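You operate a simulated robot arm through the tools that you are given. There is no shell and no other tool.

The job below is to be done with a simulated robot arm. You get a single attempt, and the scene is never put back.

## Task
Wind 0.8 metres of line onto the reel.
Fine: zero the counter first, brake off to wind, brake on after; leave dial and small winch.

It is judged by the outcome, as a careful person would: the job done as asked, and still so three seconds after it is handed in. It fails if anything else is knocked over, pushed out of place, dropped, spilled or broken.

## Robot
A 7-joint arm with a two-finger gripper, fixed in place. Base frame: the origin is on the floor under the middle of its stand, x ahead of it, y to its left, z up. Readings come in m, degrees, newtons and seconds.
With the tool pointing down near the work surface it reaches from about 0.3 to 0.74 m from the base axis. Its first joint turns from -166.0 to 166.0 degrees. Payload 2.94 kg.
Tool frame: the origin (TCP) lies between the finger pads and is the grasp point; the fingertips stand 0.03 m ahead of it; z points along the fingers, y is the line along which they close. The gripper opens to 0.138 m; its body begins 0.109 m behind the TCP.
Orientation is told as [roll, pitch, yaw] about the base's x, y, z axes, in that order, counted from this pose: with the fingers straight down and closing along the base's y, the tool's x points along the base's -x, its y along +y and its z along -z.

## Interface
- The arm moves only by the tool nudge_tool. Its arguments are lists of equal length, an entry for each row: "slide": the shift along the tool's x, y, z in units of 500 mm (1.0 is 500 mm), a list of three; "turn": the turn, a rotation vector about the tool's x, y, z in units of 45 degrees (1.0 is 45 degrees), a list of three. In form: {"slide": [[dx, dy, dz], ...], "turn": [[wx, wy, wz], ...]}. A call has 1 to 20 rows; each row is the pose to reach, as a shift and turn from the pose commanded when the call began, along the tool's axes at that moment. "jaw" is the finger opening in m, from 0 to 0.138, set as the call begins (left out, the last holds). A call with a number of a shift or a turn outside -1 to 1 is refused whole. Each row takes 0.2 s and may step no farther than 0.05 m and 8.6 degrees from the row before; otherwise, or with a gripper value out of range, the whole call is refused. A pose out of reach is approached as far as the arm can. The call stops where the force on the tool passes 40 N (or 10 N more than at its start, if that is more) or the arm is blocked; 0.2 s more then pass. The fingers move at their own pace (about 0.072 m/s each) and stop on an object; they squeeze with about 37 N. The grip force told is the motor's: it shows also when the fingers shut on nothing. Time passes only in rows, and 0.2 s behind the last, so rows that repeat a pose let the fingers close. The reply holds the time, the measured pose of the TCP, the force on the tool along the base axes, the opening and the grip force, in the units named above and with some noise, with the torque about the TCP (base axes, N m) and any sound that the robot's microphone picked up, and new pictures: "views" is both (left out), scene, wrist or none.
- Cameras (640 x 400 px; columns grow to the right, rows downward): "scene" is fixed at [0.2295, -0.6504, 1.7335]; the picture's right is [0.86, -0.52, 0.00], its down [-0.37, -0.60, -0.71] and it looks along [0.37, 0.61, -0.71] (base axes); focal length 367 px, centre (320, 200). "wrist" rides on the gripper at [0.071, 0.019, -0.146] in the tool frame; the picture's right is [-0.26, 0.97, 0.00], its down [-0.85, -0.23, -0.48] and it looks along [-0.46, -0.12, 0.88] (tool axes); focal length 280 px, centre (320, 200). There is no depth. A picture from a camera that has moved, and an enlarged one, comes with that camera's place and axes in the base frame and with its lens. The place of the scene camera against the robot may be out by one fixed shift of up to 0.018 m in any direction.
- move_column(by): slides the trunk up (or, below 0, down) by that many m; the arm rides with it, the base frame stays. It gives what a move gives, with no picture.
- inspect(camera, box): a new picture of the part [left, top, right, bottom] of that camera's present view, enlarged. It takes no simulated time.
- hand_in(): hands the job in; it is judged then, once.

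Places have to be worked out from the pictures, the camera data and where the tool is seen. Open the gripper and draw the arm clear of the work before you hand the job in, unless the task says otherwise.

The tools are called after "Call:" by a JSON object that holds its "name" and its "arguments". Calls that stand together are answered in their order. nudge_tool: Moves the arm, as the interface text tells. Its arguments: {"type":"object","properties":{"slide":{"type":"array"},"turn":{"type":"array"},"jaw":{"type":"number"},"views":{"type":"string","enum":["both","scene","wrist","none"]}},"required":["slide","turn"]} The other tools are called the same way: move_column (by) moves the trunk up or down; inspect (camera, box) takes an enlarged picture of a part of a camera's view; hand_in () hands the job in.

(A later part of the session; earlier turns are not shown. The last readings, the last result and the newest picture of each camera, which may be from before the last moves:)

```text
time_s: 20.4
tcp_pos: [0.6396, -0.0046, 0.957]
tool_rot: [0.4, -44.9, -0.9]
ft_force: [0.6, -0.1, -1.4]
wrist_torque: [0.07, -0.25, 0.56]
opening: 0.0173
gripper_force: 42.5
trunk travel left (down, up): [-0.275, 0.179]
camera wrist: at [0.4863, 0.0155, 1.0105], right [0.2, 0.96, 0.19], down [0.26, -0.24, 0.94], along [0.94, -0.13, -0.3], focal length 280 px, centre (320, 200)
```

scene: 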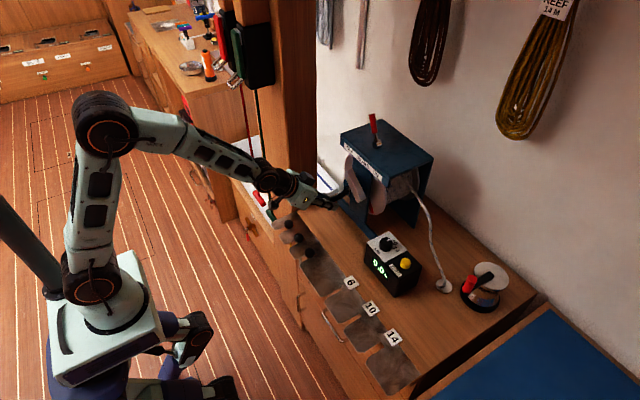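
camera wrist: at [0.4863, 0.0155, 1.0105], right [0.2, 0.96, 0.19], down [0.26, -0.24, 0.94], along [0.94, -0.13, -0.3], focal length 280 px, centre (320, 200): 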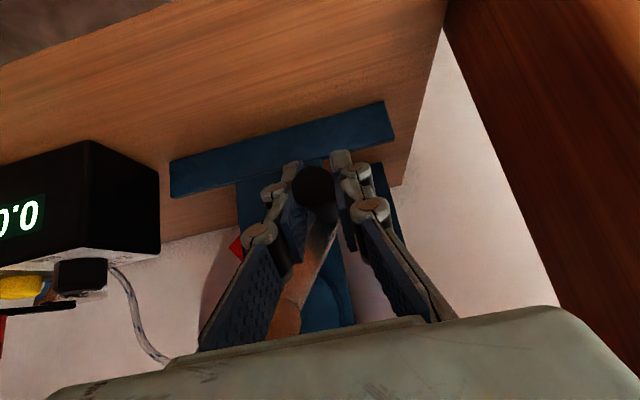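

The handle is gripped with an opening of 0.017 m. The line leaves the top of the drum towards -y, so winding in should move the top to +y and the handle, now at lower left, through the bottom towards -y. I'll try the first 20° that way and watch the forces.

Call:
{"name": "nudge_tool", "arguments": {"slide": [[0.0052, -0.0118, 0.0054], [0.0099, -0.0245, 0.0103], [0.0136, -0.0375, 0.0142], [0.0165, -0.0509, 0.0173]], "turn": [[0, 0, 0], [0, 0, 0], [0, 0, 0], [0, 0, 0]], "views": "both"}}

```text
time_s: 21.4
tcp_pos: [0.6406, -0.0287, 0.9452]
tool_rot: [0.4, -44.7, -1.0]
ft_force: [1.1, 6.8, -6.4]
wrist_torque: [-0.28, 0.23, 0.45]
opening: 0.0175
gripper_force: 42.6
trunk travel left (down, up): [-0.275, 0.179]
camera wrist: at [0.4864, -0.0093, 0.9988], right [0.2, 0.96, 0.19], down [0.27, -0.24, 0.93], along [0.94, -0.13, -0.3], focal length 280 px, centre (320, 200)
```

scene: 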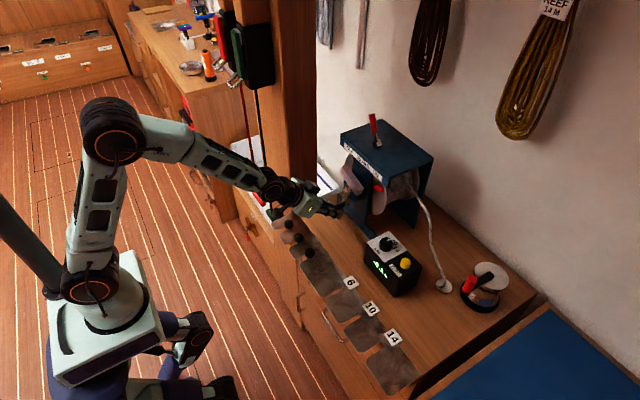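
wrist: 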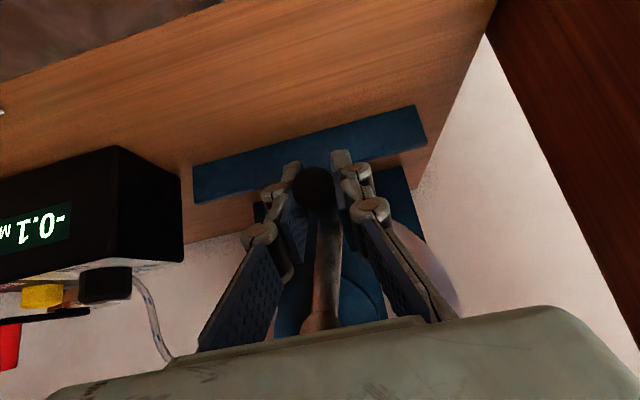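

The counter shows -0.1, so this direction pays line out: it's the wrong way. I'll enlarge the reel and the display before reversing.

Call:
{"name": "inspect", "arguments": {"camera": "scene", "box": [330, 140, 440, 240]}}

Call:
{"name": "inspect", "arguments": {"camera": "scene", "box": [355, 225, 435, 300]}}

Call:
{"name": "inspect", "arguments": {"camera": "wrist", "box": [0, 140, 480, 340]}}

```text
4.00 times, centred on (385, 190) of scene
camera zoom: at [0.2295, -0.6504, 1.7335], right [0.86, -0.52, 0.0], down [-0.37, -0.6, -0.71], along [0.37, 0.61, -0.71], focal length 1469 px, centre (60, 240)
```

zoom: 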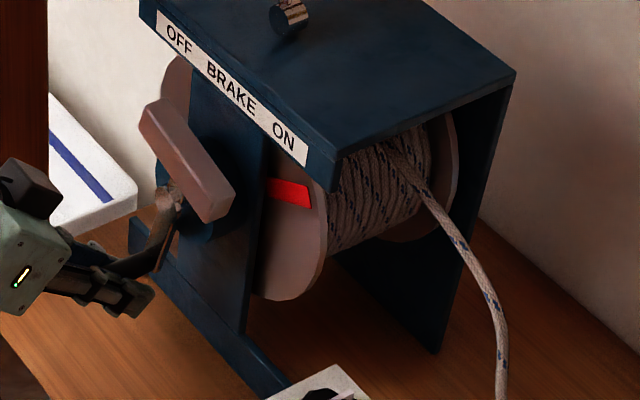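

```text
5.33 times, centred on (395, 262) of scene
camera zoom: at [0.2295, -0.6504, 1.7335], right [0.86, -0.52, 0.0], down [-0.37, -0.6, -0.71], along [0.37, 0.61, -0.71], focal length 1958 px, centre (-80, -133)
```

zoom: 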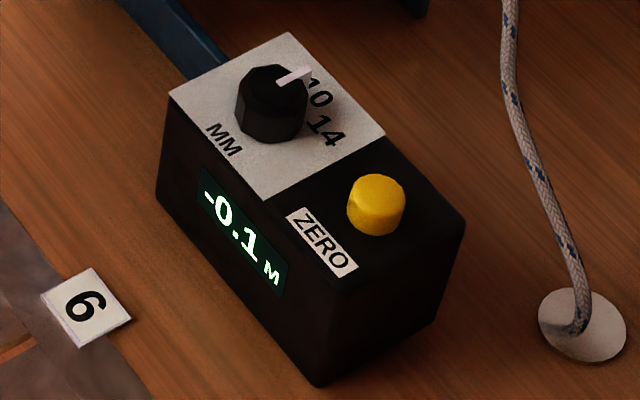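

```text
1.33 times, centred on (240, 240) of wrist
camera zoom: at [0.4864, -0.0093, 0.9988], right [0.2, 0.96, 0.19], down [0.27, -0.24, 0.93], along [0.94, -0.13, -0.3], focal length 374 px, centre (427, 147)
```

zoom: 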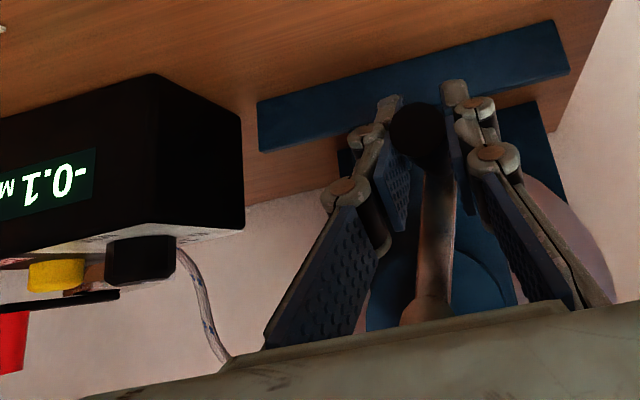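

The red mark shows the reel turns about three times as far as the crank, so fine steps matter. I'll study how the line leaves the drum, because the counter's sign has to agree with winding on.

Call:
{"name": "inspect", "arguments": {"camera": "scene", "box": [395, 160, 445, 210]}}

Call:
{"name": "inspect", "arguments": {"camera": "scene", "box": [370, 140, 460, 300]}}

```text
8.00 times, centred on (420, 185) of scene
camera zoom: at [0.2295, -0.6504, 1.7335], right [0.86, -0.52, 0.0], down [-0.37, -0.6, -0.71], along [0.37, 0.61, -0.71], focal length 2938 px, centre (-480, 320)
```

zoom: 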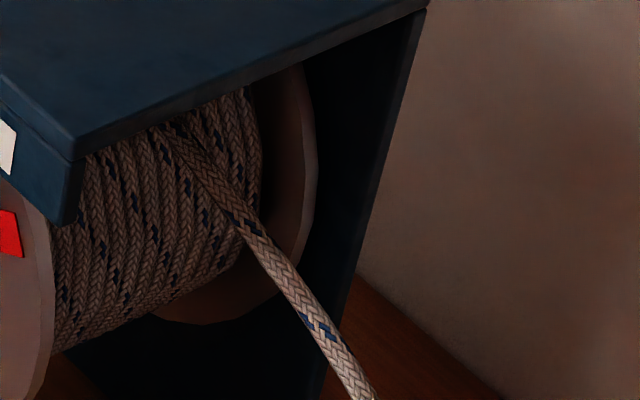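

```text
2.50 times, centred on (415, 220) of scene
camera zoom: at [0.2295, -0.6504, 1.7335], right [0.86, -0.52, 0.0], down [-0.37, -0.6, -0.71], along [0.37, 0.61, -0.71], focal length 918 px, centre (82, 150)
```

zoom: 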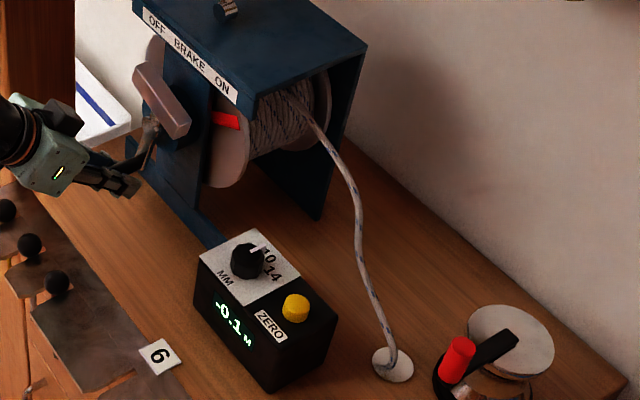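

I'll take the same crops as at the start, to compare the rope and drum before and after this small turn.

Call:
{"name": "inspect", "arguments": {"camera": "scene", "box": [320, 110, 450, 240]}}

Call:
{"name": "inspect", "arguments": {"camera": "scene", "box": [350, 220, 520, 320]}}

Call:
{"name": "inspect", "arguments": {"camera": "scene", "box": [330, 150, 430, 230]}}

```text
3.08 times, centred on (385, 175) of scene
camera zoom: at [0.2295, -0.6504, 1.7335], right [0.86, -0.52, 0.0], down [-0.37, -0.6, -0.71], along [0.37, 0.61, -0.71], focal length 1130 px, centre (120, 277)
```

zoom: 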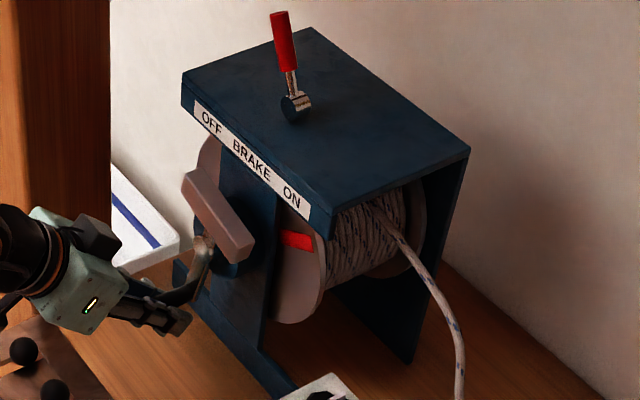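

```text
3.76 times, centred on (435, 270) of scene
camera zoom: at [0.2295, -0.6504, 1.7335], right [0.86, -0.52, 0.0], down [-0.37, -0.6, -0.71], along [0.37, 0.61, -0.71], focal length 1382 px, centre (-113, -64)
```

zoom: 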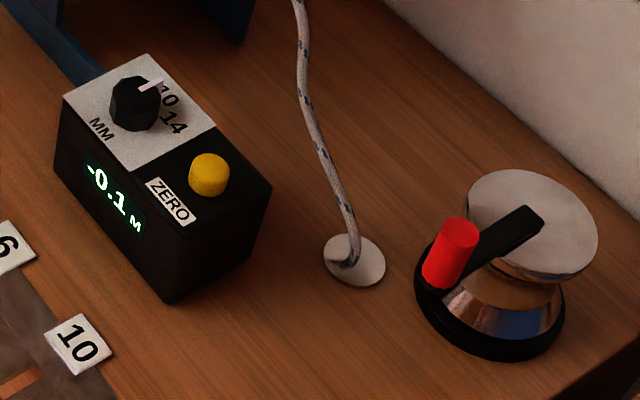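

```text
5.00 times, centred on (380, 190) of scene
camera zoom: at [0.2295, -0.6504, 1.7335], right [0.86, -0.52, 0.0], down [-0.37, -0.6, -0.71], along [0.37, 0.61, -0.71], focal length 1836 px, centre (20, 250)
```

zoom: 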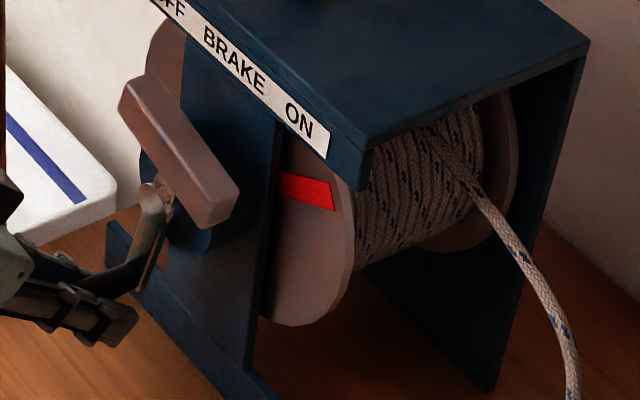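

The rope drawing doesn't change, so I'll reverse to the starting angle and compare the resisting force and the counter in that direction.

Call:
{"name": "nudge_tool", "arguments": {"slide": [[-0.003, 0.0134, -0.0032], [-0.0066, 0.0265, -0.0071], [-0.0113, 0.0391, -0.0119], [-0.0165, 0.0509, -0.0173]], "turn": [[0, 0, 0], [0, 0, 0], [0, 0, 0], [0, 0, 0]], "views": "both"}}

```text
time_s: 22.4
tcp_pos: [0.6402, -0.0044, 0.9597]
tool_rot: [0.4, -45.0, -0.9]
ft_force: [0.9, -0.1, -4.0]
wrist_torque: [0.17, -0.59, 0.61]
opening: 0.0174
gripper_force: 43.5
trunk travel left (down, up): [-0.275, 0.179]
camera wrist: at [0.4862, 0.0162, 1.0128], right [0.2, 0.96, 0.19], down [0.26, -0.24, 0.94], along [0.95, -0.13, -0.3], focal length 280 px, centre (320, 200)
```

scene: 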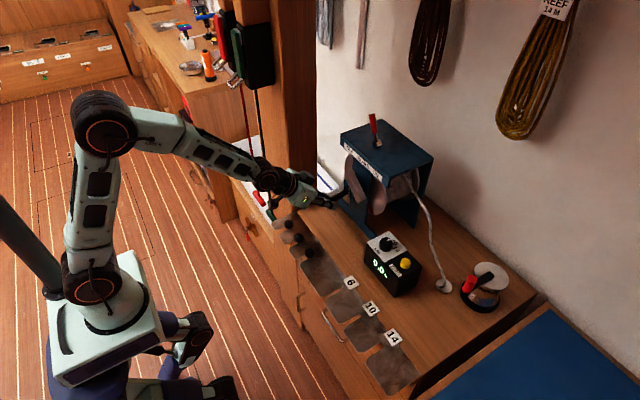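
wrist: 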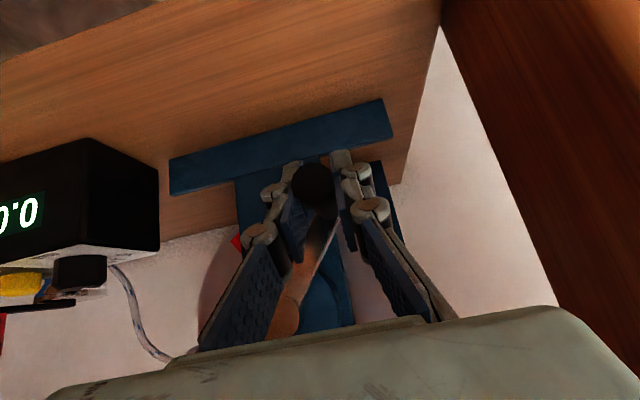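

The counter is back to 0.0. I'll try a further 20° the other way (handle up on the +y side), reading the counter and the force.

Call:
{"name": "nudge_tool", "arguments": {"slide": [[-0.006, 0.0112, -0.0061], [-0.0128, 0.0215, -0.0131], [-0.02, 0.0311, -0.0205], [-0.0279, 0.0396, -0.0286]], "turn": [[0, 0, 0], [0, 0, 0], [0, 0, 0], [0, 0, 0]], "views": "both"}}

```text
time_s: 23.4
tcp_pos: [0.6397, 0.0151, 0.979]
tool_rot: [0.4, -44.8, -1.0]
ft_force: [-0.5, -2.6, -2.9]
wrist_torque: [0.26, -0.07, 0.67]
opening: 0.0172
gripper_force: 43.1
trunk travel left (down, up): [-0.275, 0.179]
camera wrist: at [0.4864, 0.0357, 1.0315], right [0.2, 0.96, 0.19], down [0.26, -0.24, 0.93], along [0.94, -0.13, -0.3], focal length 280 px, centre (320, 200)
```

scene: 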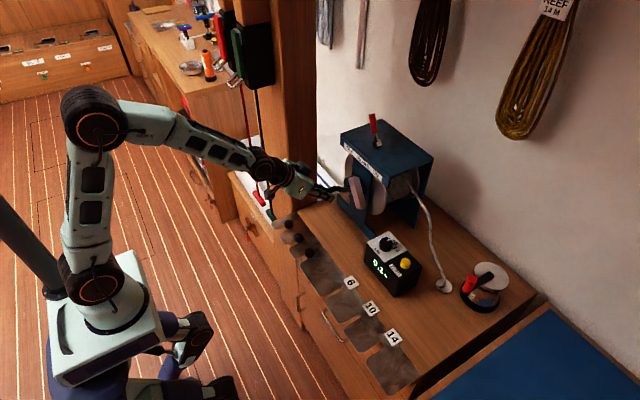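
wrist: 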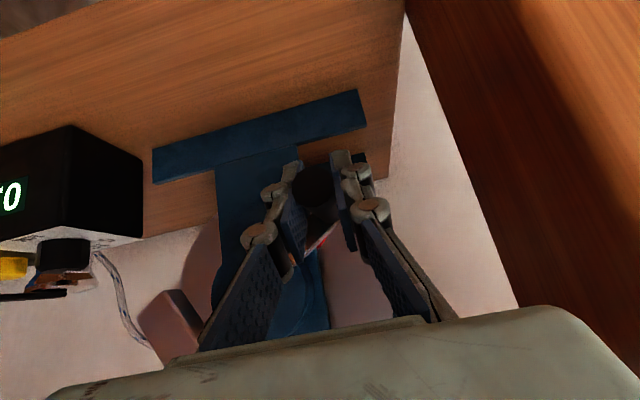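

Call:
{"name": "inspect", "arguments": {"camera": "scene", "box": [355, 225, 435, 300]}}

Call:
{"name": "inspect", "arguments": {"camera": "scene", "box": [330, 150, 430, 230]}}

Call:
{"name": "inspect", "arguments": {"camera": "wrist", "box": [200, 120, 460, 340]}}

```text
5.33 times, centred on (395, 262) of scene
camera zoom: at [0.2295, -0.6504, 1.7335], right [0.86, -0.52, 0.0], down [-0.37, -0.6, -0.71], along [0.37, 0.61, -0.71], focal length 1958 px, centre (-80, -133)
```

zoom: 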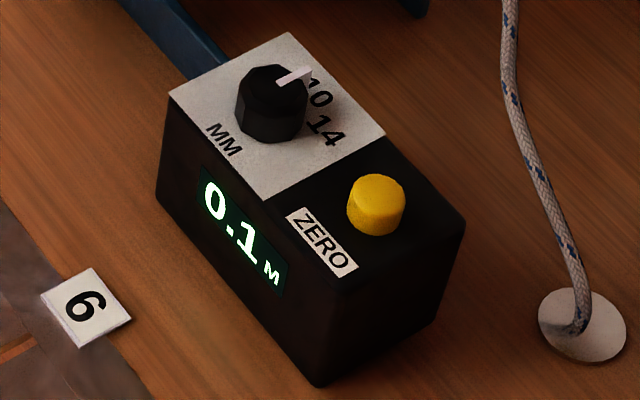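

```text
5.00 times, centred on (380, 190) of scene
camera zoom: at [0.2295, -0.6504, 1.7335], right [0.86, -0.52, 0.0], down [-0.37, -0.6, -0.71], along [0.37, 0.61, -0.71], focal length 1836 px, centre (20, 250)
```

zoom: 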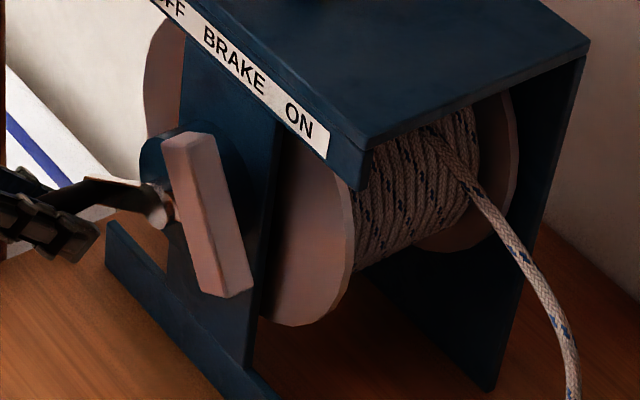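

```text
1.82 times, centred on (330, 230) of wrist
camera zoom: at [0.4864, 0.0357, 1.0315], right [0.2, 0.96, 0.19], down [0.26, -0.24, 0.93], along [0.94, -0.13, -0.3], focal length 510 px, centre (302, 146)
```

zoom: 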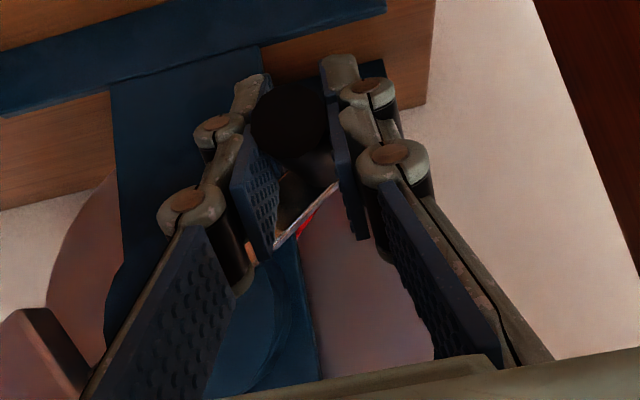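

This way the counter reads +0.1. Physically, though, the drum top moves towards the line's exit, so I want more evidence. I'll return to the start angle and compare the resistance at the same angle from both sides; a pull on the line would show as an asymmetry.

Call:
{"name": "nudge_tool", "arguments": {"slide": [[0.008, -0.0085, 0.0081], [0.0152, -0.0181, 0.0155], [0.022, -0.0284, 0.0225], [0.0279, -0.0396, 0.0286]], "turn": [[0, 0, 0], [0, 0, 0], [0, 0, 0], [0, 0, 0]], "views": "none"}}

Call:
{"name": "nudge_tool", "arguments": {"slide": [[0, 0, 0], [0, 0, 0], [0, 0, 0]], "turn": [[0, 0, 0], [0, 0, 0], [0, 0, 0]], "views": "none"}}

```text
time_s: 24.4
tcp_pos: [0.6406, -0.0028, 0.9578]
tool_rot: [0.4, -44.5, -0.8]
ft_force: [2.3, 7.5, -9.7]
wrist_torque: [-0.14, -0.15, 0.44]
opening: 0.0174
gripper_force: 42.7
trunk travel left (down, up): [-0.275, 0.179]
```

```text
time_s: 25.2
tcp_pos: [0.6397, -0.0031, 0.9566]
tool_rot: [0.4, -44.6, -1.0]
ft_force: [-2.1, 9.1, -16.0]
wrist_torque: [0.01, -0.24, 0.39]
opening: 0.0175
gripper_force: 43.0
trunk travel left (down, up): [-0.275, 0.179]
```

The radial force of about 18 N shows my circle is 2–3 mm too small. I'll move the grip outwards by 2.5 mm along the crank radius and read the force again.

Call:
{"name": "nudge_tool", "arguments": {"slide": [[0.0015, 0.0015, 0.0015], [0.0028, 0.003, 0.0028], [0.0028, 0.003, 0.0028]], "turn": [[0, 0, 0], [0, 0, 0], [0, 0, 0]], "views": "none"}}

Call:
{"name": "nudge_tool", "arguments": {"slide": [[0, 0, 0], [0, 0, 0]], "turn": [[0, 0, 0], [0, 0, 0]], "views": "none"}}

```text
time_s: 26.0
tcp_pos: [0.6402, -0.0035, 0.9576]
tool_rot: [0.4, -44.8, -1.0]
ft_force: [-6.4, 5.5, -9.1]
wrist_torque: [-0.08, 1.01, 0.52]
opening: 0.0171
gripper_force: 42.6
trunk travel left (down, up): [-0.275, 0.179]
```

```text
time_s: 26.6
tcp_pos: [0.6412, -0.0021, 0.9571]
tool_rot: [0.3, -44.9, -1.0]
ft_force: [-8.2, 4.3, -10.0]
wrist_torque: [0.01, 0.61, 0.45]
opening: 0.0172
gripper_force: 42.7
trunk travel left (down, up): [-0.275, 0.179]
```

The forces are friction-like in both directions, so they show no line pull. The counter counts positive when the handle goes up on the +y side (clockwise from the operator's side). Since I was told to zero it to measure the winding, +0.8 is the natural target, but I'll keep watching the line for slack. I'll turn about 35° that way on a slightly larger circle.

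Call:
{"name": "nudge_tool", "arguments": {"slide": [[-0.0073, 0.018, -0.0076], [-0.0173, 0.0323, -0.0178], [-0.0286, 0.0448, -0.0294], [-0.0408, 0.0553, -0.0417], [-0.0538, 0.0634, -0.055]], "turn": [[0, 0, 0], [0, 0, 0], [0, 0, 0], [0, 0, 0], [0, 0, 0]], "views": "both"}}

Call:
{"name": "inspect", "arguments": {"camera": "scene", "box": [370, 140, 460, 300]}}

```text
time_s: 27.8
tcp_pos: [0.6415, 0.0243, 0.9951]
tool_rot: [0.5, -45.1, -1.2]
ft_force: [2.8, -9.3, -2.9]
wrist_torque: [0.3, -0.75, 0.27]
opening: 0.0175
gripper_force: 43.2
trunk travel left (down, up): [-0.275, 0.179]
camera wrist: at [0.4872, 0.0458, 1.0483], right [0.2, 0.96, 0.19], down [0.26, -0.24, 0.94], along [0.95, -0.14, -0.3], focal length 280 px, centre (320, 200)
```

scene: 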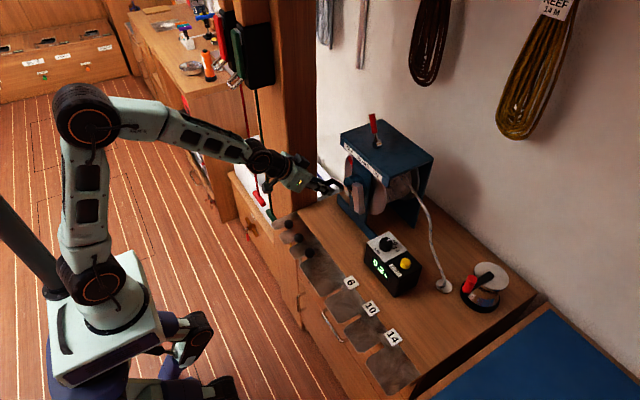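
wrist: 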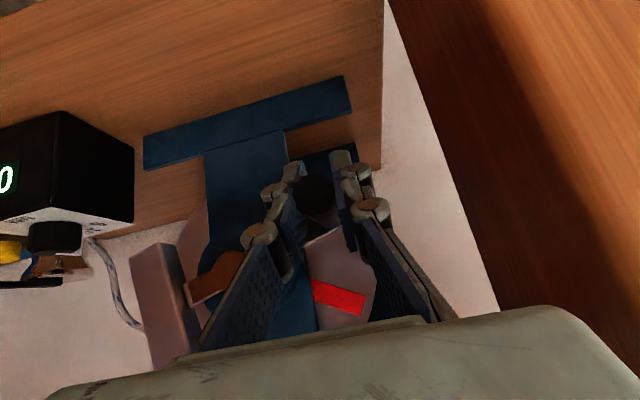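

```text
2.50 times, centred on (415, 220) of scene
camera zoom: at [0.2295, -0.6504, 1.7335], right [0.86, -0.52, 0.0], down [-0.37, -0.6, -0.71], along [0.37, 0.61, -0.71], focal length 918 px, centre (82, 150)
```

zoom: 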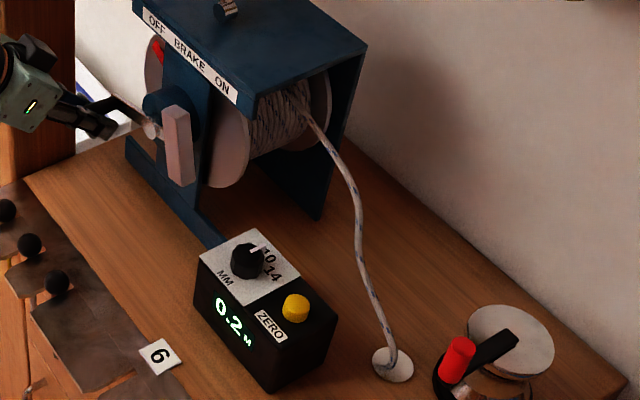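

The counter now reads 0.2. I'll compare the line's exit with the earlier close-up.

Call:
{"name": "inspect", "arguments": {"camera": "scene", "box": [395, 160, 445, 210]}}

Call:
{"name": "inspect", "arguments": {"camera": "scene", "box": [330, 150, 430, 230]}}

```text
8.00 times, centred on (420, 185) of scene
camera zoom: at [0.2295, -0.6504, 1.7335], right [0.86, -0.52, 0.0], down [-0.37, -0.6, -0.71], along [0.37, 0.61, -0.71], focal length 2938 px, centre (-480, 320)
```

zoom: 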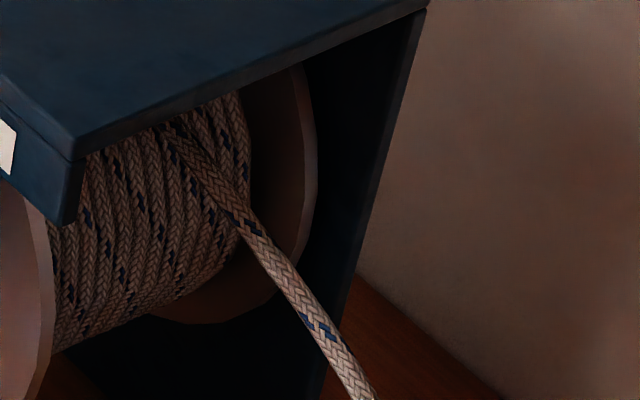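

```text
5.00 times, centred on (380, 190) of scene
camera zoom: at [0.2295, -0.6504, 1.7335], right [0.86, -0.52, 0.0], down [-0.37, -0.6, -0.71], along [0.37, 0.61, -0.71], focal length 1836 px, centre (20, 250)
```

zoom: 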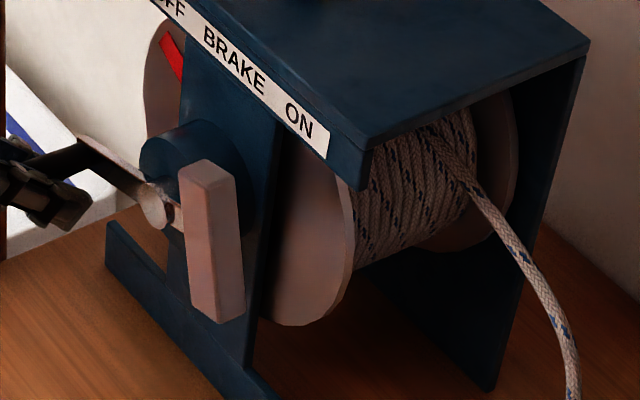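

The line is drawn the same whichever way I turn, so the counter sign is my only feedback, and I'll work to +0.8. I'm continuing another 35° round the +y side with a slightly corrected circle.

Call:
{"name": "nudge_tool", "arguments": {"slide": [[-0.0138, 0.0009, -0.0139], [-0.0275, 0.0044, -0.0276], [-0.0413, 0.0053, -0.0415], [-0.0552, 0.0038, -0.0554], [-0.0688, 0.0001, -0.069]], "turn": [[0, 0, 0], [0, 0, 0], [0, 0, 0], [0, 0, 0], [0, 0, 0]], "views": "both"}}

Call:
{"name": "inspect", "arguments": {"camera": "scene", "box": [300, 140, 460, 300]}}

```text
time_s: 29.0
tcp_pos: [0.6406, 0.0216, 1.0407]
tool_rot: [0.5, -44.6, -1.3]
ft_force: [12.4, -24.8, -13.3]
wrist_torque: [0.5, -0.02, 0.2]
opening: 0.0177
gripper_force: 41.4
trunk travel left (down, up): [-0.275, 0.179]
camera wrist: at [0.4875, 0.0424, 1.0953], right [0.2, 0.96, 0.19], down [0.27, -0.24, 0.93], along [0.94, -0.14, -0.31], focal length 280 px, centre (320, 200)
```

scene: 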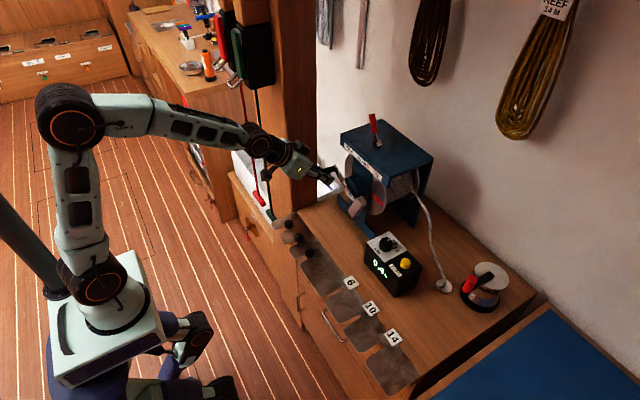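
wrist: 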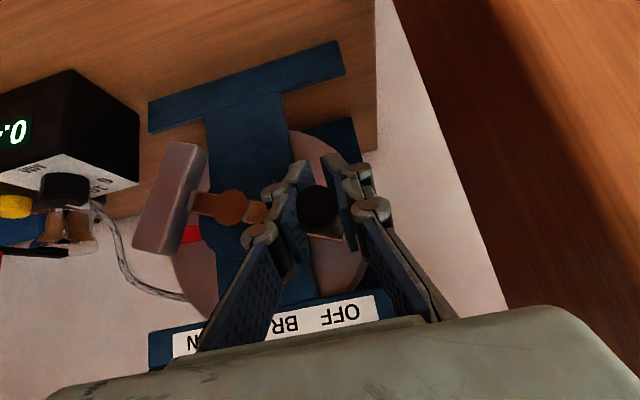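

```text
2.50 times, centred on (380, 220) of scene
camera zoom: at [0.2295, -0.6504, 1.7335], right [0.86, -0.52, 0.0], down [-0.37, -0.6, -0.71], along [0.37, 0.61, -0.71], focal length 918 px, centre (170, 150)
```

zoom: 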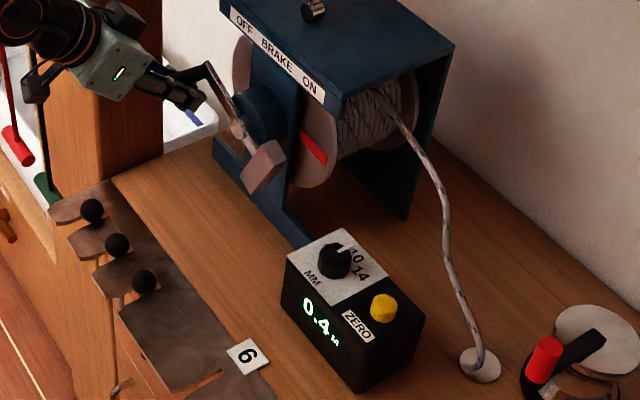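

The counter reads 0.4. The wrist view shows the handle doesn't spin on its pin, so it has rolled about 1 cm up between the pads and side force has built up. I'll release to clear the stress and re-measure the handle before re-gripping.

Call:
{"name": "nudge_tool", "arguments": {"slide": [[0, 0, 0], [0, 0, 0], [0, 0, 0]], "turn": [[0, 0, 0], [0, 0, 0], [0, 0, 0]], "jaw": 0.055, "views": "both"}}

Call:
{"name": "inspect", "arguments": {"camera": "scene", "box": [300, 140, 460, 300]}}

Call:
{"name": "inspect", "arguments": {"camera": "wrist", "box": [120, 120, 400, 320]}}

```text
time_s: 29.8
tcp_pos: [0.6383, 0.0292, 1.0454]
tool_rot: [0.5, -44.8, -0.9]
ft_force: [0.0, -1.0, 0.6]
wrist_torque: [0.0, -0.02, -0.02]
opening: 0.0554
gripper_force: 0.2
trunk travel left (down, up): [-0.275, 0.179]
camera wrist: at [0.4855, 0.0485, 1.098], right [0.2, 0.96, 0.19], down [0.26, -0.24, 0.94], along [0.95, -0.13, -0.3], focal length 280 px, centre (320, 200)
```

scene: 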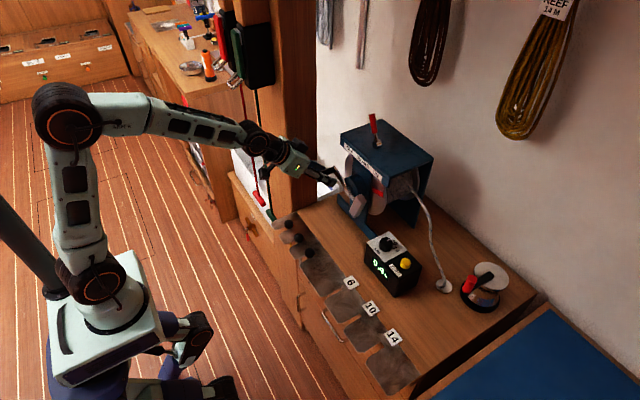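
wrist: 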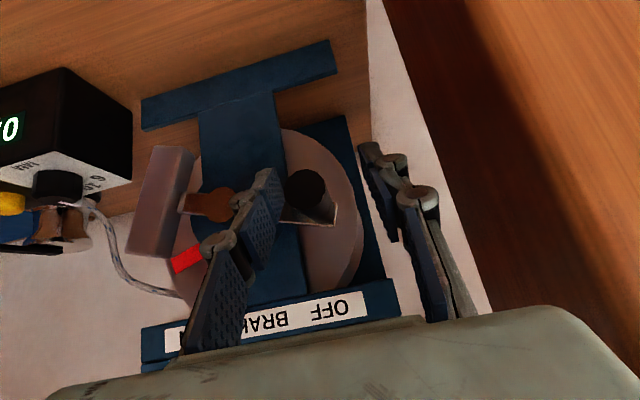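

```text
2.50 times, centred on (380, 220) of scene
camera zoom: at [0.2295, -0.6504, 1.7335], right [0.86, -0.52, 0.0], down [-0.37, -0.6, -0.71], along [0.37, 0.61, -0.71], focal length 918 px, centre (170, 150)
```

zoom: 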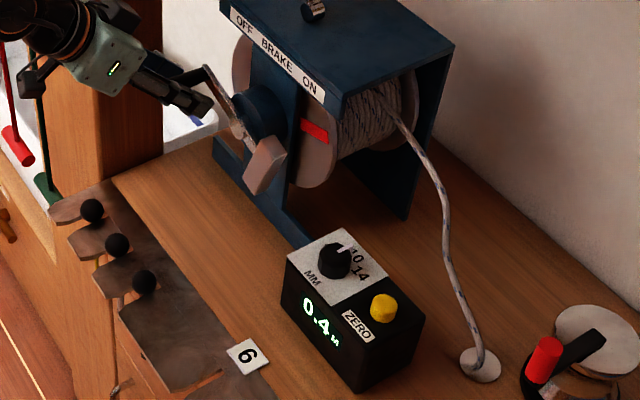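

```text
2.00 times, centred on (260, 220) of wrist
camera zoom: at [0.4855, 0.0485, 1.098], right [0.2, 0.96, 0.19], down [0.26, -0.24, 0.94], along [0.95, -0.13, -0.3], focal length 561 px, centre (440, 160)
```

zoom: 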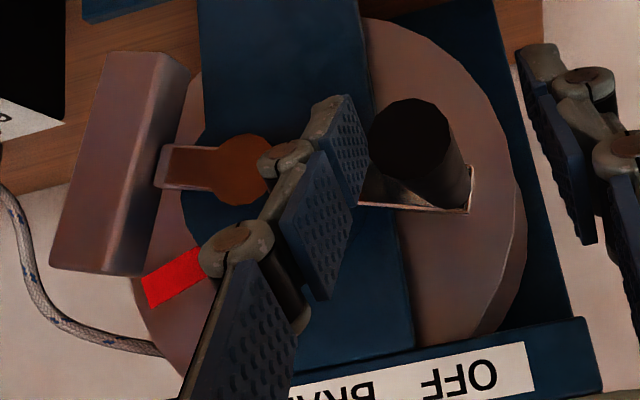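

On release the red mark shifted slightly. I'll wait 2 s and check whether the reel drifts by itself, which would show which way the line pulls.

Call:
{"name": "nudge_tool", "arguments": {"slide": [[0, 0, 0], [0, 0, 0], [0, 0, 0], [0, 0, 0], [0, 0, 0], [0, 0, 0], [0, 0, 0], [0, 0, 0], [0, 0, 0], [0, 0, 0]], "turn": [[0, 0, 0], [0, 0, 0], [0, 0, 0], [0, 0, 0], [0, 0, 0], [0, 0, 0], [0, 0, 0], [0, 0, 0], [0, 0, 0], [0, 0, 0]], "views": "none"}}

Call:
{"name": "inspect", "arguments": {"camera": "wrist", "box": [120, 120, 400, 320]}}

Call:
{"name": "inspect", "arguments": {"camera": "scene", "box": [300, 140, 460, 300]}}

```text
time_s: 32.0
tcp_pos: [0.6394, 0.0277, 1.0447]
tool_rot: [0.4, -45.0, -1.0]
ft_force: [-0.1, 0.0, 0.1]
wrist_torque: [0.0, 0.02, 0.0]
opening: 0.0551
gripper_force: 0.0
trunk travel left (down, up): [-0.275, 0.179]
```

```text
2.00 times, centred on (260, 220) of wrist
camera zoom: at [0.4856, 0.048, 1.0978], right [0.2, 0.96, 0.19], down [0.26, -0.24, 0.94], along [0.94, -0.13, -0.3], focal length 561 px, centre (440, 160)
```

zoom: 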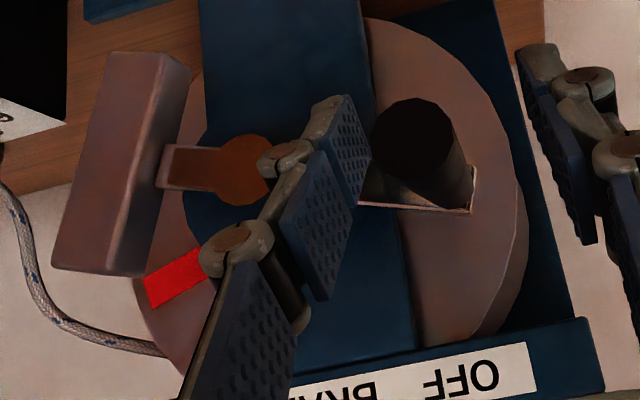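

```text
2.50 times, centred on (380, 220) of scene
camera zoom: at [0.2295, -0.6504, 1.7335], right [0.86, -0.52, 0.0], down [-0.37, -0.6, -0.71], along [0.37, 0.61, -0.71], focal length 918 px, centre (170, 150)
```

zoom: 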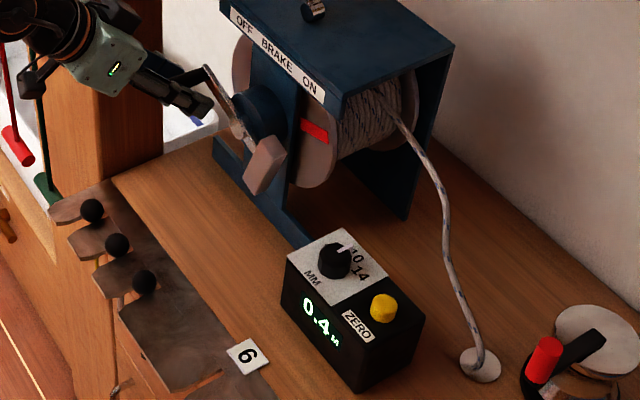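

There's no drift, so the reel just holds by friction. The handle is now at about (y 0.022, z 1.047), roughly 20° above horizontal. I'll re-centre the tool on it and grip again without stress.

Call:
{"name": "nudge_tool", "arguments": {"slide": [[-0.005, -0.006, -0.005], [-0.01, -0.0116, -0.0099]], "turn": [[0, 0, 0], [0, 0, 0]], "views": "none"}}

Call:
{"name": "nudge_tool", "arguments": {"slide": [[0, 0, 0], [0, 0, 0], [0, 0, 0], [0, 0, 0]], "turn": [[0, 0, 0], [0, 0, 0], [0, 0, 0], [0, 0, 0]], "jaw": 0, "views": "both"}}

```text
time_s: 32.6
tcp_pos: [0.6391, 0.0212, 1.0521]
tool_rot: [0.5, -44.9, -1.0]
ft_force: [-0.7, 0.0, 0.3]
wrist_torque: [0.0, 0.0, -0.01]
opening: 0.0549
gripper_force: 0.1
trunk travel left (down, up): [-0.275, 0.179]
```

```text
time_s: 33.6
tcp_pos: [0.6401, 0.0238, 1.052]
tool_rot: [0.4, -45.0, -0.8]
ft_force: [2.3, 7.5, 1.2]
wrist_torque: [0.02, 0.04, 0.47]
opening: 0.0178
gripper_force: 42.1
trunk travel left (down, up): [-0.275, 0.179]
camera wrist: at [0.4859, 0.0438, 1.1053], right [0.19, 0.96, 0.19], down [0.26, -0.24, 0.94], along [0.95, -0.13, -0.3], focal length 280 px, centre (320, 200)
```

scene: 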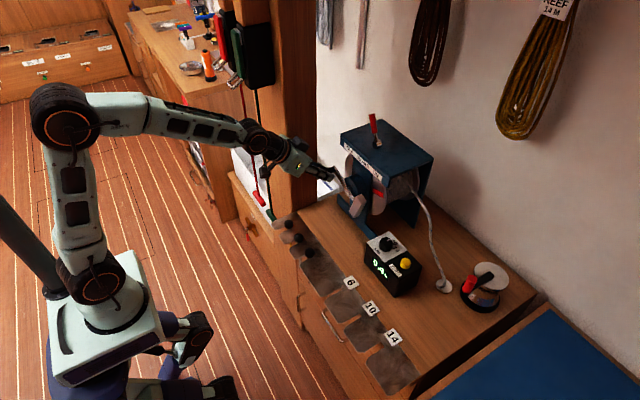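
wrist: 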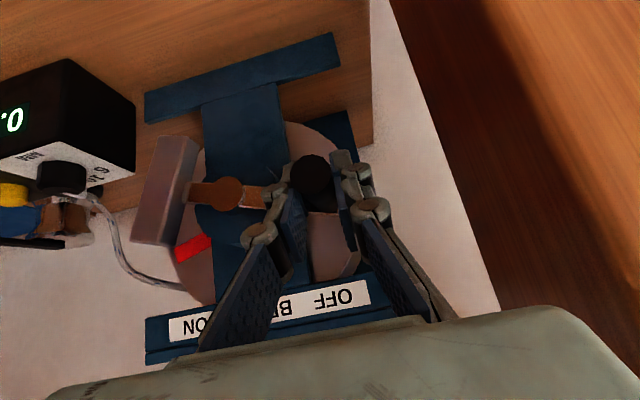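

I have a good grip and the handle sits in the pads. I'll continue 34° on a refined circle (centre y -0.052, z 1.018, R 0.0795).

Call:
{"name": "nudge_tool", "arguments": {"slide": [[-0.0114, -0.0069, -0.0113], [-0.0233, -0.0168, -0.0231], [-0.0344, -0.0286, -0.034], [-0.0442, -0.0421, -0.0437], [-0.0529, -0.0572, -0.0522]], "turn": [[0, 0, 0], [0, 0, 0], [0, 0, 0], [0, 0, 0], [0, 0, 0]], "views": "both"}}

Call:
{"name": "inspect", "arguments": {"camera": "scene", "box": [300, 140, 460, 300]}}

```text
time_s: 34.8
tcp_pos: [0.6403, -0.0068, 1.0883]
tool_rot: [0.4, -44.9, -0.9]
ft_force: [2.8, 5.4, 1.6]
wrist_torque: [0.2, -0.93, 0.76]
opening: 0.0175
gripper_force: 43.0
trunk travel left (down, up): [-0.275, 0.179]
camera wrist: at [0.4859, 0.0139, 1.1417], right [0.2, 0.96, 0.19], down [0.26, -0.24, 0.94], along [0.94, -0.13, -0.3], focal length 280 px, centre (320, 200)
```

scene: 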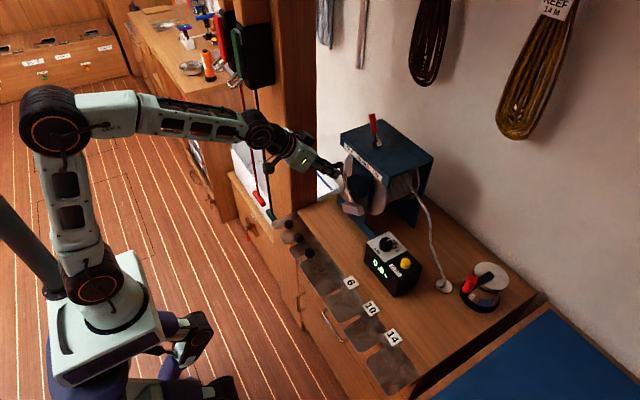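
wrist: 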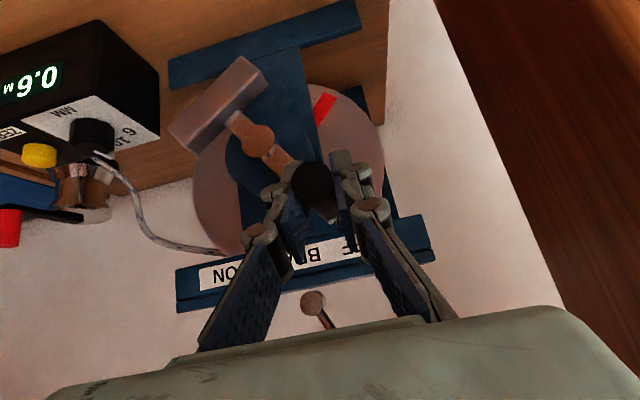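

```text
2.50 times, centred on (380, 220) of scene
camera zoom: at [0.2295, -0.6504, 1.7335], right [0.86, -0.52, 0.0], down [-0.37, -0.6, -0.71], along [0.37, 0.61, -0.71], focal length 918 px, centre (170, 150)
```

zoom: 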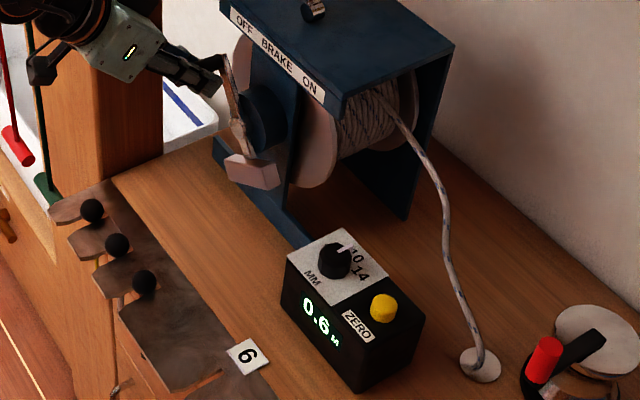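

The reading is 0.6 with low forces, and the display is visible in the wrist view. From here I'll go in about 4° steps to catch the exact angles where the digits change.

Call:
{"name": "nudge_tool", "arguments": {"slide": [[-0.0022, -0.0047, -0.0021], [-0.0043, -0.0094, -0.0042]], "turn": [[0, 0, 0], [0, 0, 0]], "views": "wrist"}}

```text
time_s: 35.4
tcp_pos: [0.6392, -0.0115, 1.0907]
tool_rot: [0.3, -44.8, -1.0]
ft_force: [-2.2, 3.8, 0.5]
wrist_torque: [0.2, 0.15, 0.76]
opening: 0.0174
gripper_force: 43.5
trunk travel left (down, up): [-0.275, 0.179]
camera wrist: at [0.4859, 0.0091, 1.1443], right [0.2, 0.96, 0.19], down [0.26, -0.24, 0.93], along [0.94, -0.13, -0.3], focal length 280 px, centre (320, 200)
```

wrist: 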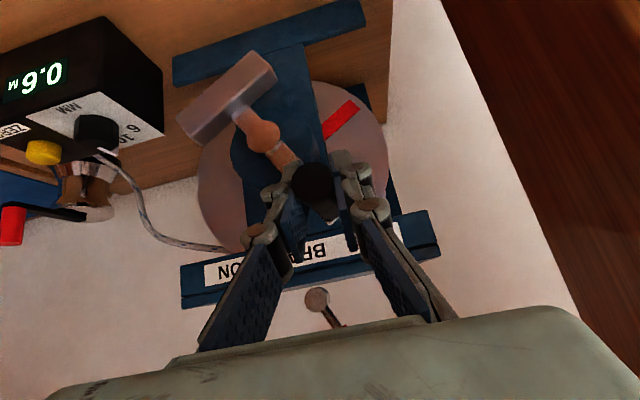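

Still 0.6, so I'll take another 4° step.

Call:
{"name": "nudge_tool", "arguments": {"slide": [[-0.002, -0.0048, -0.0019], [-0.0039, -0.0096, -0.0038]], "turn": [[0, 0, 0], [0, 0, 0]], "views": "wrist"}}

```text
time_s: 36.0
tcp_pos: [0.6393, -0.0163, 1.0938]
tool_rot: [0.4, -44.7, -1.0]
ft_force: [-2.1, 1.5, -4.0]
wrist_torque: [0.19, -0.24, 0.82]
opening: 0.0175
gripper_force: 43.0
trunk travel left (down, up): [-0.275, 0.179]
camera wrist: at [0.486, 0.004, 1.147], right [0.2, 0.96, 0.19], down [0.26, -0.24, 0.93], along [0.94, -0.13, -0.3], focal length 280 px, centre (320, 200)
```

wrist: 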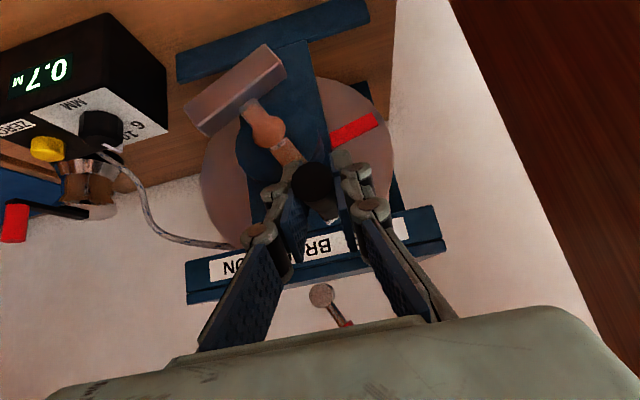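

The 0.65 m point came at about 61° on my scale. The rate is near 0.0054 m per degree, so 0.75 should come near 79° and 0.80 near 89°. I'll advance 12° to 75°.

Call:
{"name": "nudge_tool", "arguments": {"slide": [[-0.0034, -0.01, -0.0032], [-0.0063, -0.0204, -0.006], [-0.0088, -0.031, -0.0084]], "turn": [[0, 0, 0], [0, 0, 0], [0, 0, 0]], "views": "wrist"}}

```text
time_s: 36.8
tcp_pos: [0.6393, -0.0307, 1.1001]
tool_rot: [0.4, -44.9, -0.9]
ft_force: [-4.8, 2.8, -3.1]
wrist_torque: [0.25, -0.11, 0.78]
opening: 0.0176
gripper_force: 42.7
trunk travel left (down, up): [-0.275, 0.179]
camera wrist: at [0.4859, -0.0106, 1.1534], right [0.2, 0.96, 0.19], down [0.26, -0.24, 0.94], along [0.94, -0.13, -0.3], focal length 280 px, centre (320, 200)
```

wrist: 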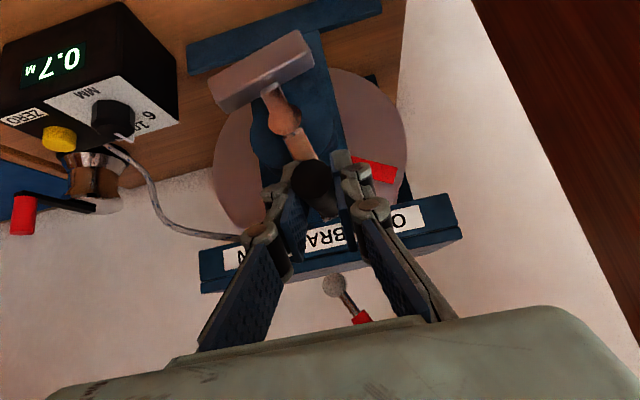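

It still shows 0.7 at 75°, so another 4°.

Call:
{"name": "nudge_tool", "arguments": {"slide": [[-0.001, -0.0054, -0.0009], [-0.0019, -0.0108, -0.0017]], "turn": [[0, 0, 0], [0, 0, 0]], "views": "wrist"}}

```text
time_s: 37.4
tcp_pos: [0.6401, -0.0363, 1.1009]
tool_rot: [0.4, -45.0, -0.9]
ft_force: [-0.4, 3.3, -0.3]
wrist_torque: [0.23, 0.18, 0.79]
opening: 0.0174
gripper_force: 43.2
trunk travel left (down, up): [-0.275, 0.179]
camera wrist: at [0.4859, -0.0163, 1.1544], right [0.2, 0.96, 0.19], down [0.26, -0.24, 0.94], along [0.95, -0.13, -0.3], focal length 280 px, centre (320, 200)
```

wrist: 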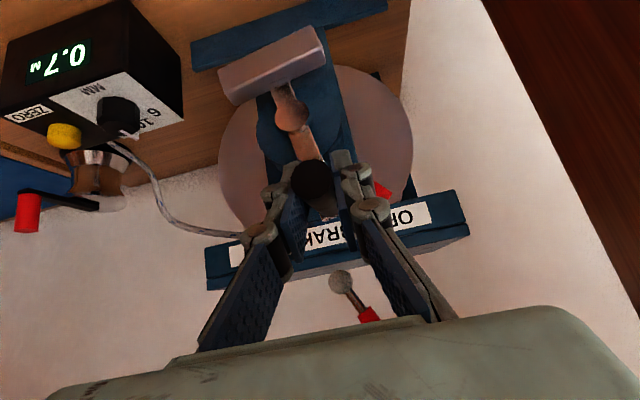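

Still 0.7. I'll take 3° more.

Call:
{"name": "nudge_tool", "arguments": {"slide": [[-0.0006, -0.0041, -0.0005], [-0.0011, -0.0082, -0.001]], "turn": [[0, 0, 0], [0, 0, 0]], "views": "wrist"}}

```text
time_s: 38.0
tcp_pos: [0.6404, -0.0404, 1.1019]
tool_rot: [0.4, -44.8, -1.0]
ft_force: [0.9, 1.9, -3.2]
wrist_torque: [0.23, -0.61, 0.82]
opening: 0.0176
gripper_force: 43.2
trunk travel left (down, up): [-0.275, 0.179]
camera wrist: at [0.486, -0.021, 1.1551], right [0.2, 0.96, 0.19], down [0.26, -0.24, 0.94], along [0.94, -0.13, -0.3], focal length 280 px, centre (320, 200)
```

wrist: 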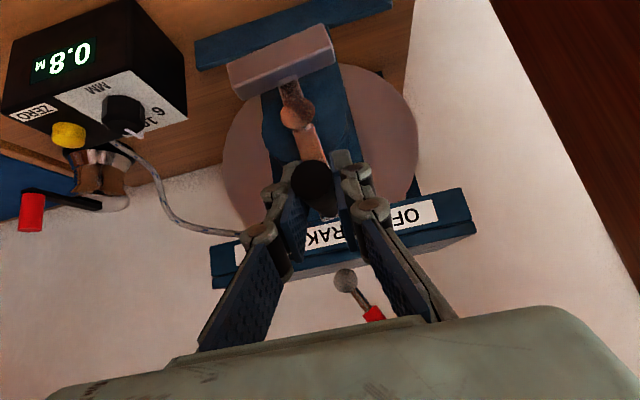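

The display turned to 0.8 at about 80.5°, so 0.75 m lies there and 0.80 m should be near 90°. I'll advance the last 8° to the middle of the band.

Call:
{"name": "nudge_tool", "arguments": {"slide": [[-0.0005, -0.0055, -0.0004], [-0.001, -0.011, -0.0008], [-0.0012, -0.0166, -0.0009], [-0.0014, -0.0222, -0.001]], "turn": [[0, 0, 0], [0, 0, 0], [0, 0, 0], [0, 0, 0]], "views": "both"}}

Call:
{"name": "inspect", "arguments": {"camera": "scene", "box": [395, 160, 445, 210]}}

Call:
{"name": "inspect", "arguments": {"camera": "scene", "box": [300, 140, 460, 300]}}

```text
time_s: 39.0
tcp_pos: [0.6399, -0.0519, 1.1021]
tool_rot: [0.5, -44.9, -0.9]
ft_force: [0.8, 3.7, -2.0]
wrist_torque: [0.24, -0.11, 0.72]
opening: 0.0179
gripper_force: 42.5
trunk travel left (down, up): [-0.275, 0.179]
camera wrist: at [0.486, -0.0309, 1.1557], right [0.2, 0.96, 0.19], down [0.26, -0.24, 0.93], along [0.94, -0.13, -0.3], focal length 280 px, centre (320, 200)
```

scene: 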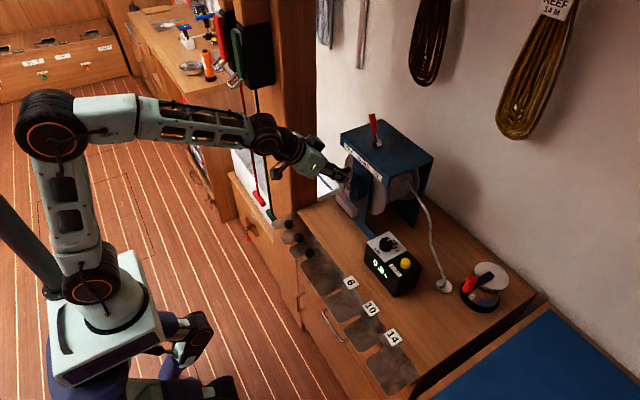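
wrist: 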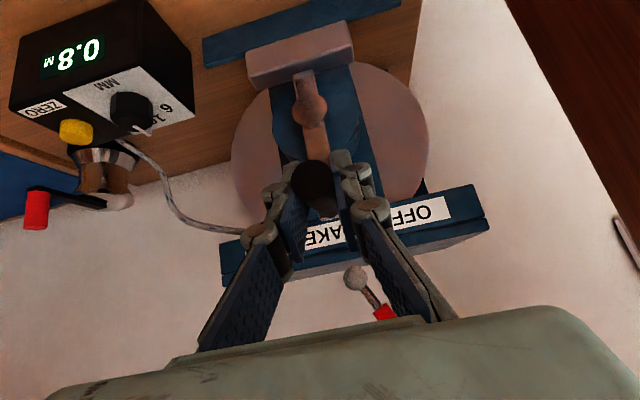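

```text
8.00 times, centred on (420, 185) of scene
camera zoom: at [0.2295, -0.6504, 1.7335], right [0.86, -0.52, 0.0], down [-0.37, -0.6, -0.71], along [0.37, 0.61, -0.71], focal length 2938 px, centre (-480, 320)
```

zoom: 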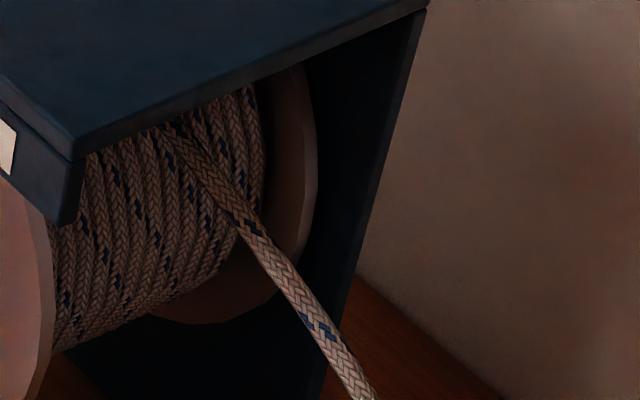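

```text
2.50 times, centred on (380, 220) of scene
camera zoom: at [0.2295, -0.6504, 1.7335], right [0.86, -0.52, 0.0], down [-0.37, -0.6, -0.71], along [0.37, 0.61, -0.71], focal length 918 px, centre (170, 150)
```

zoom: 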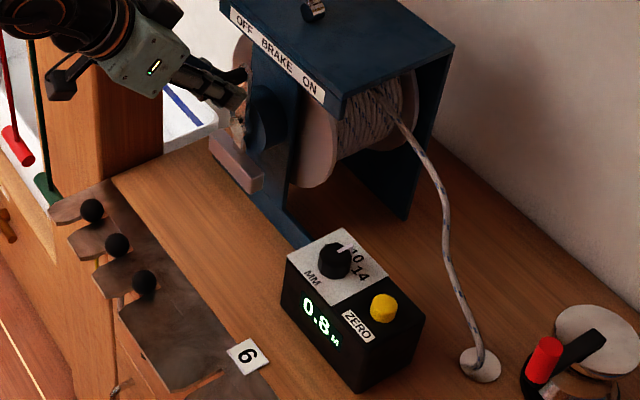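

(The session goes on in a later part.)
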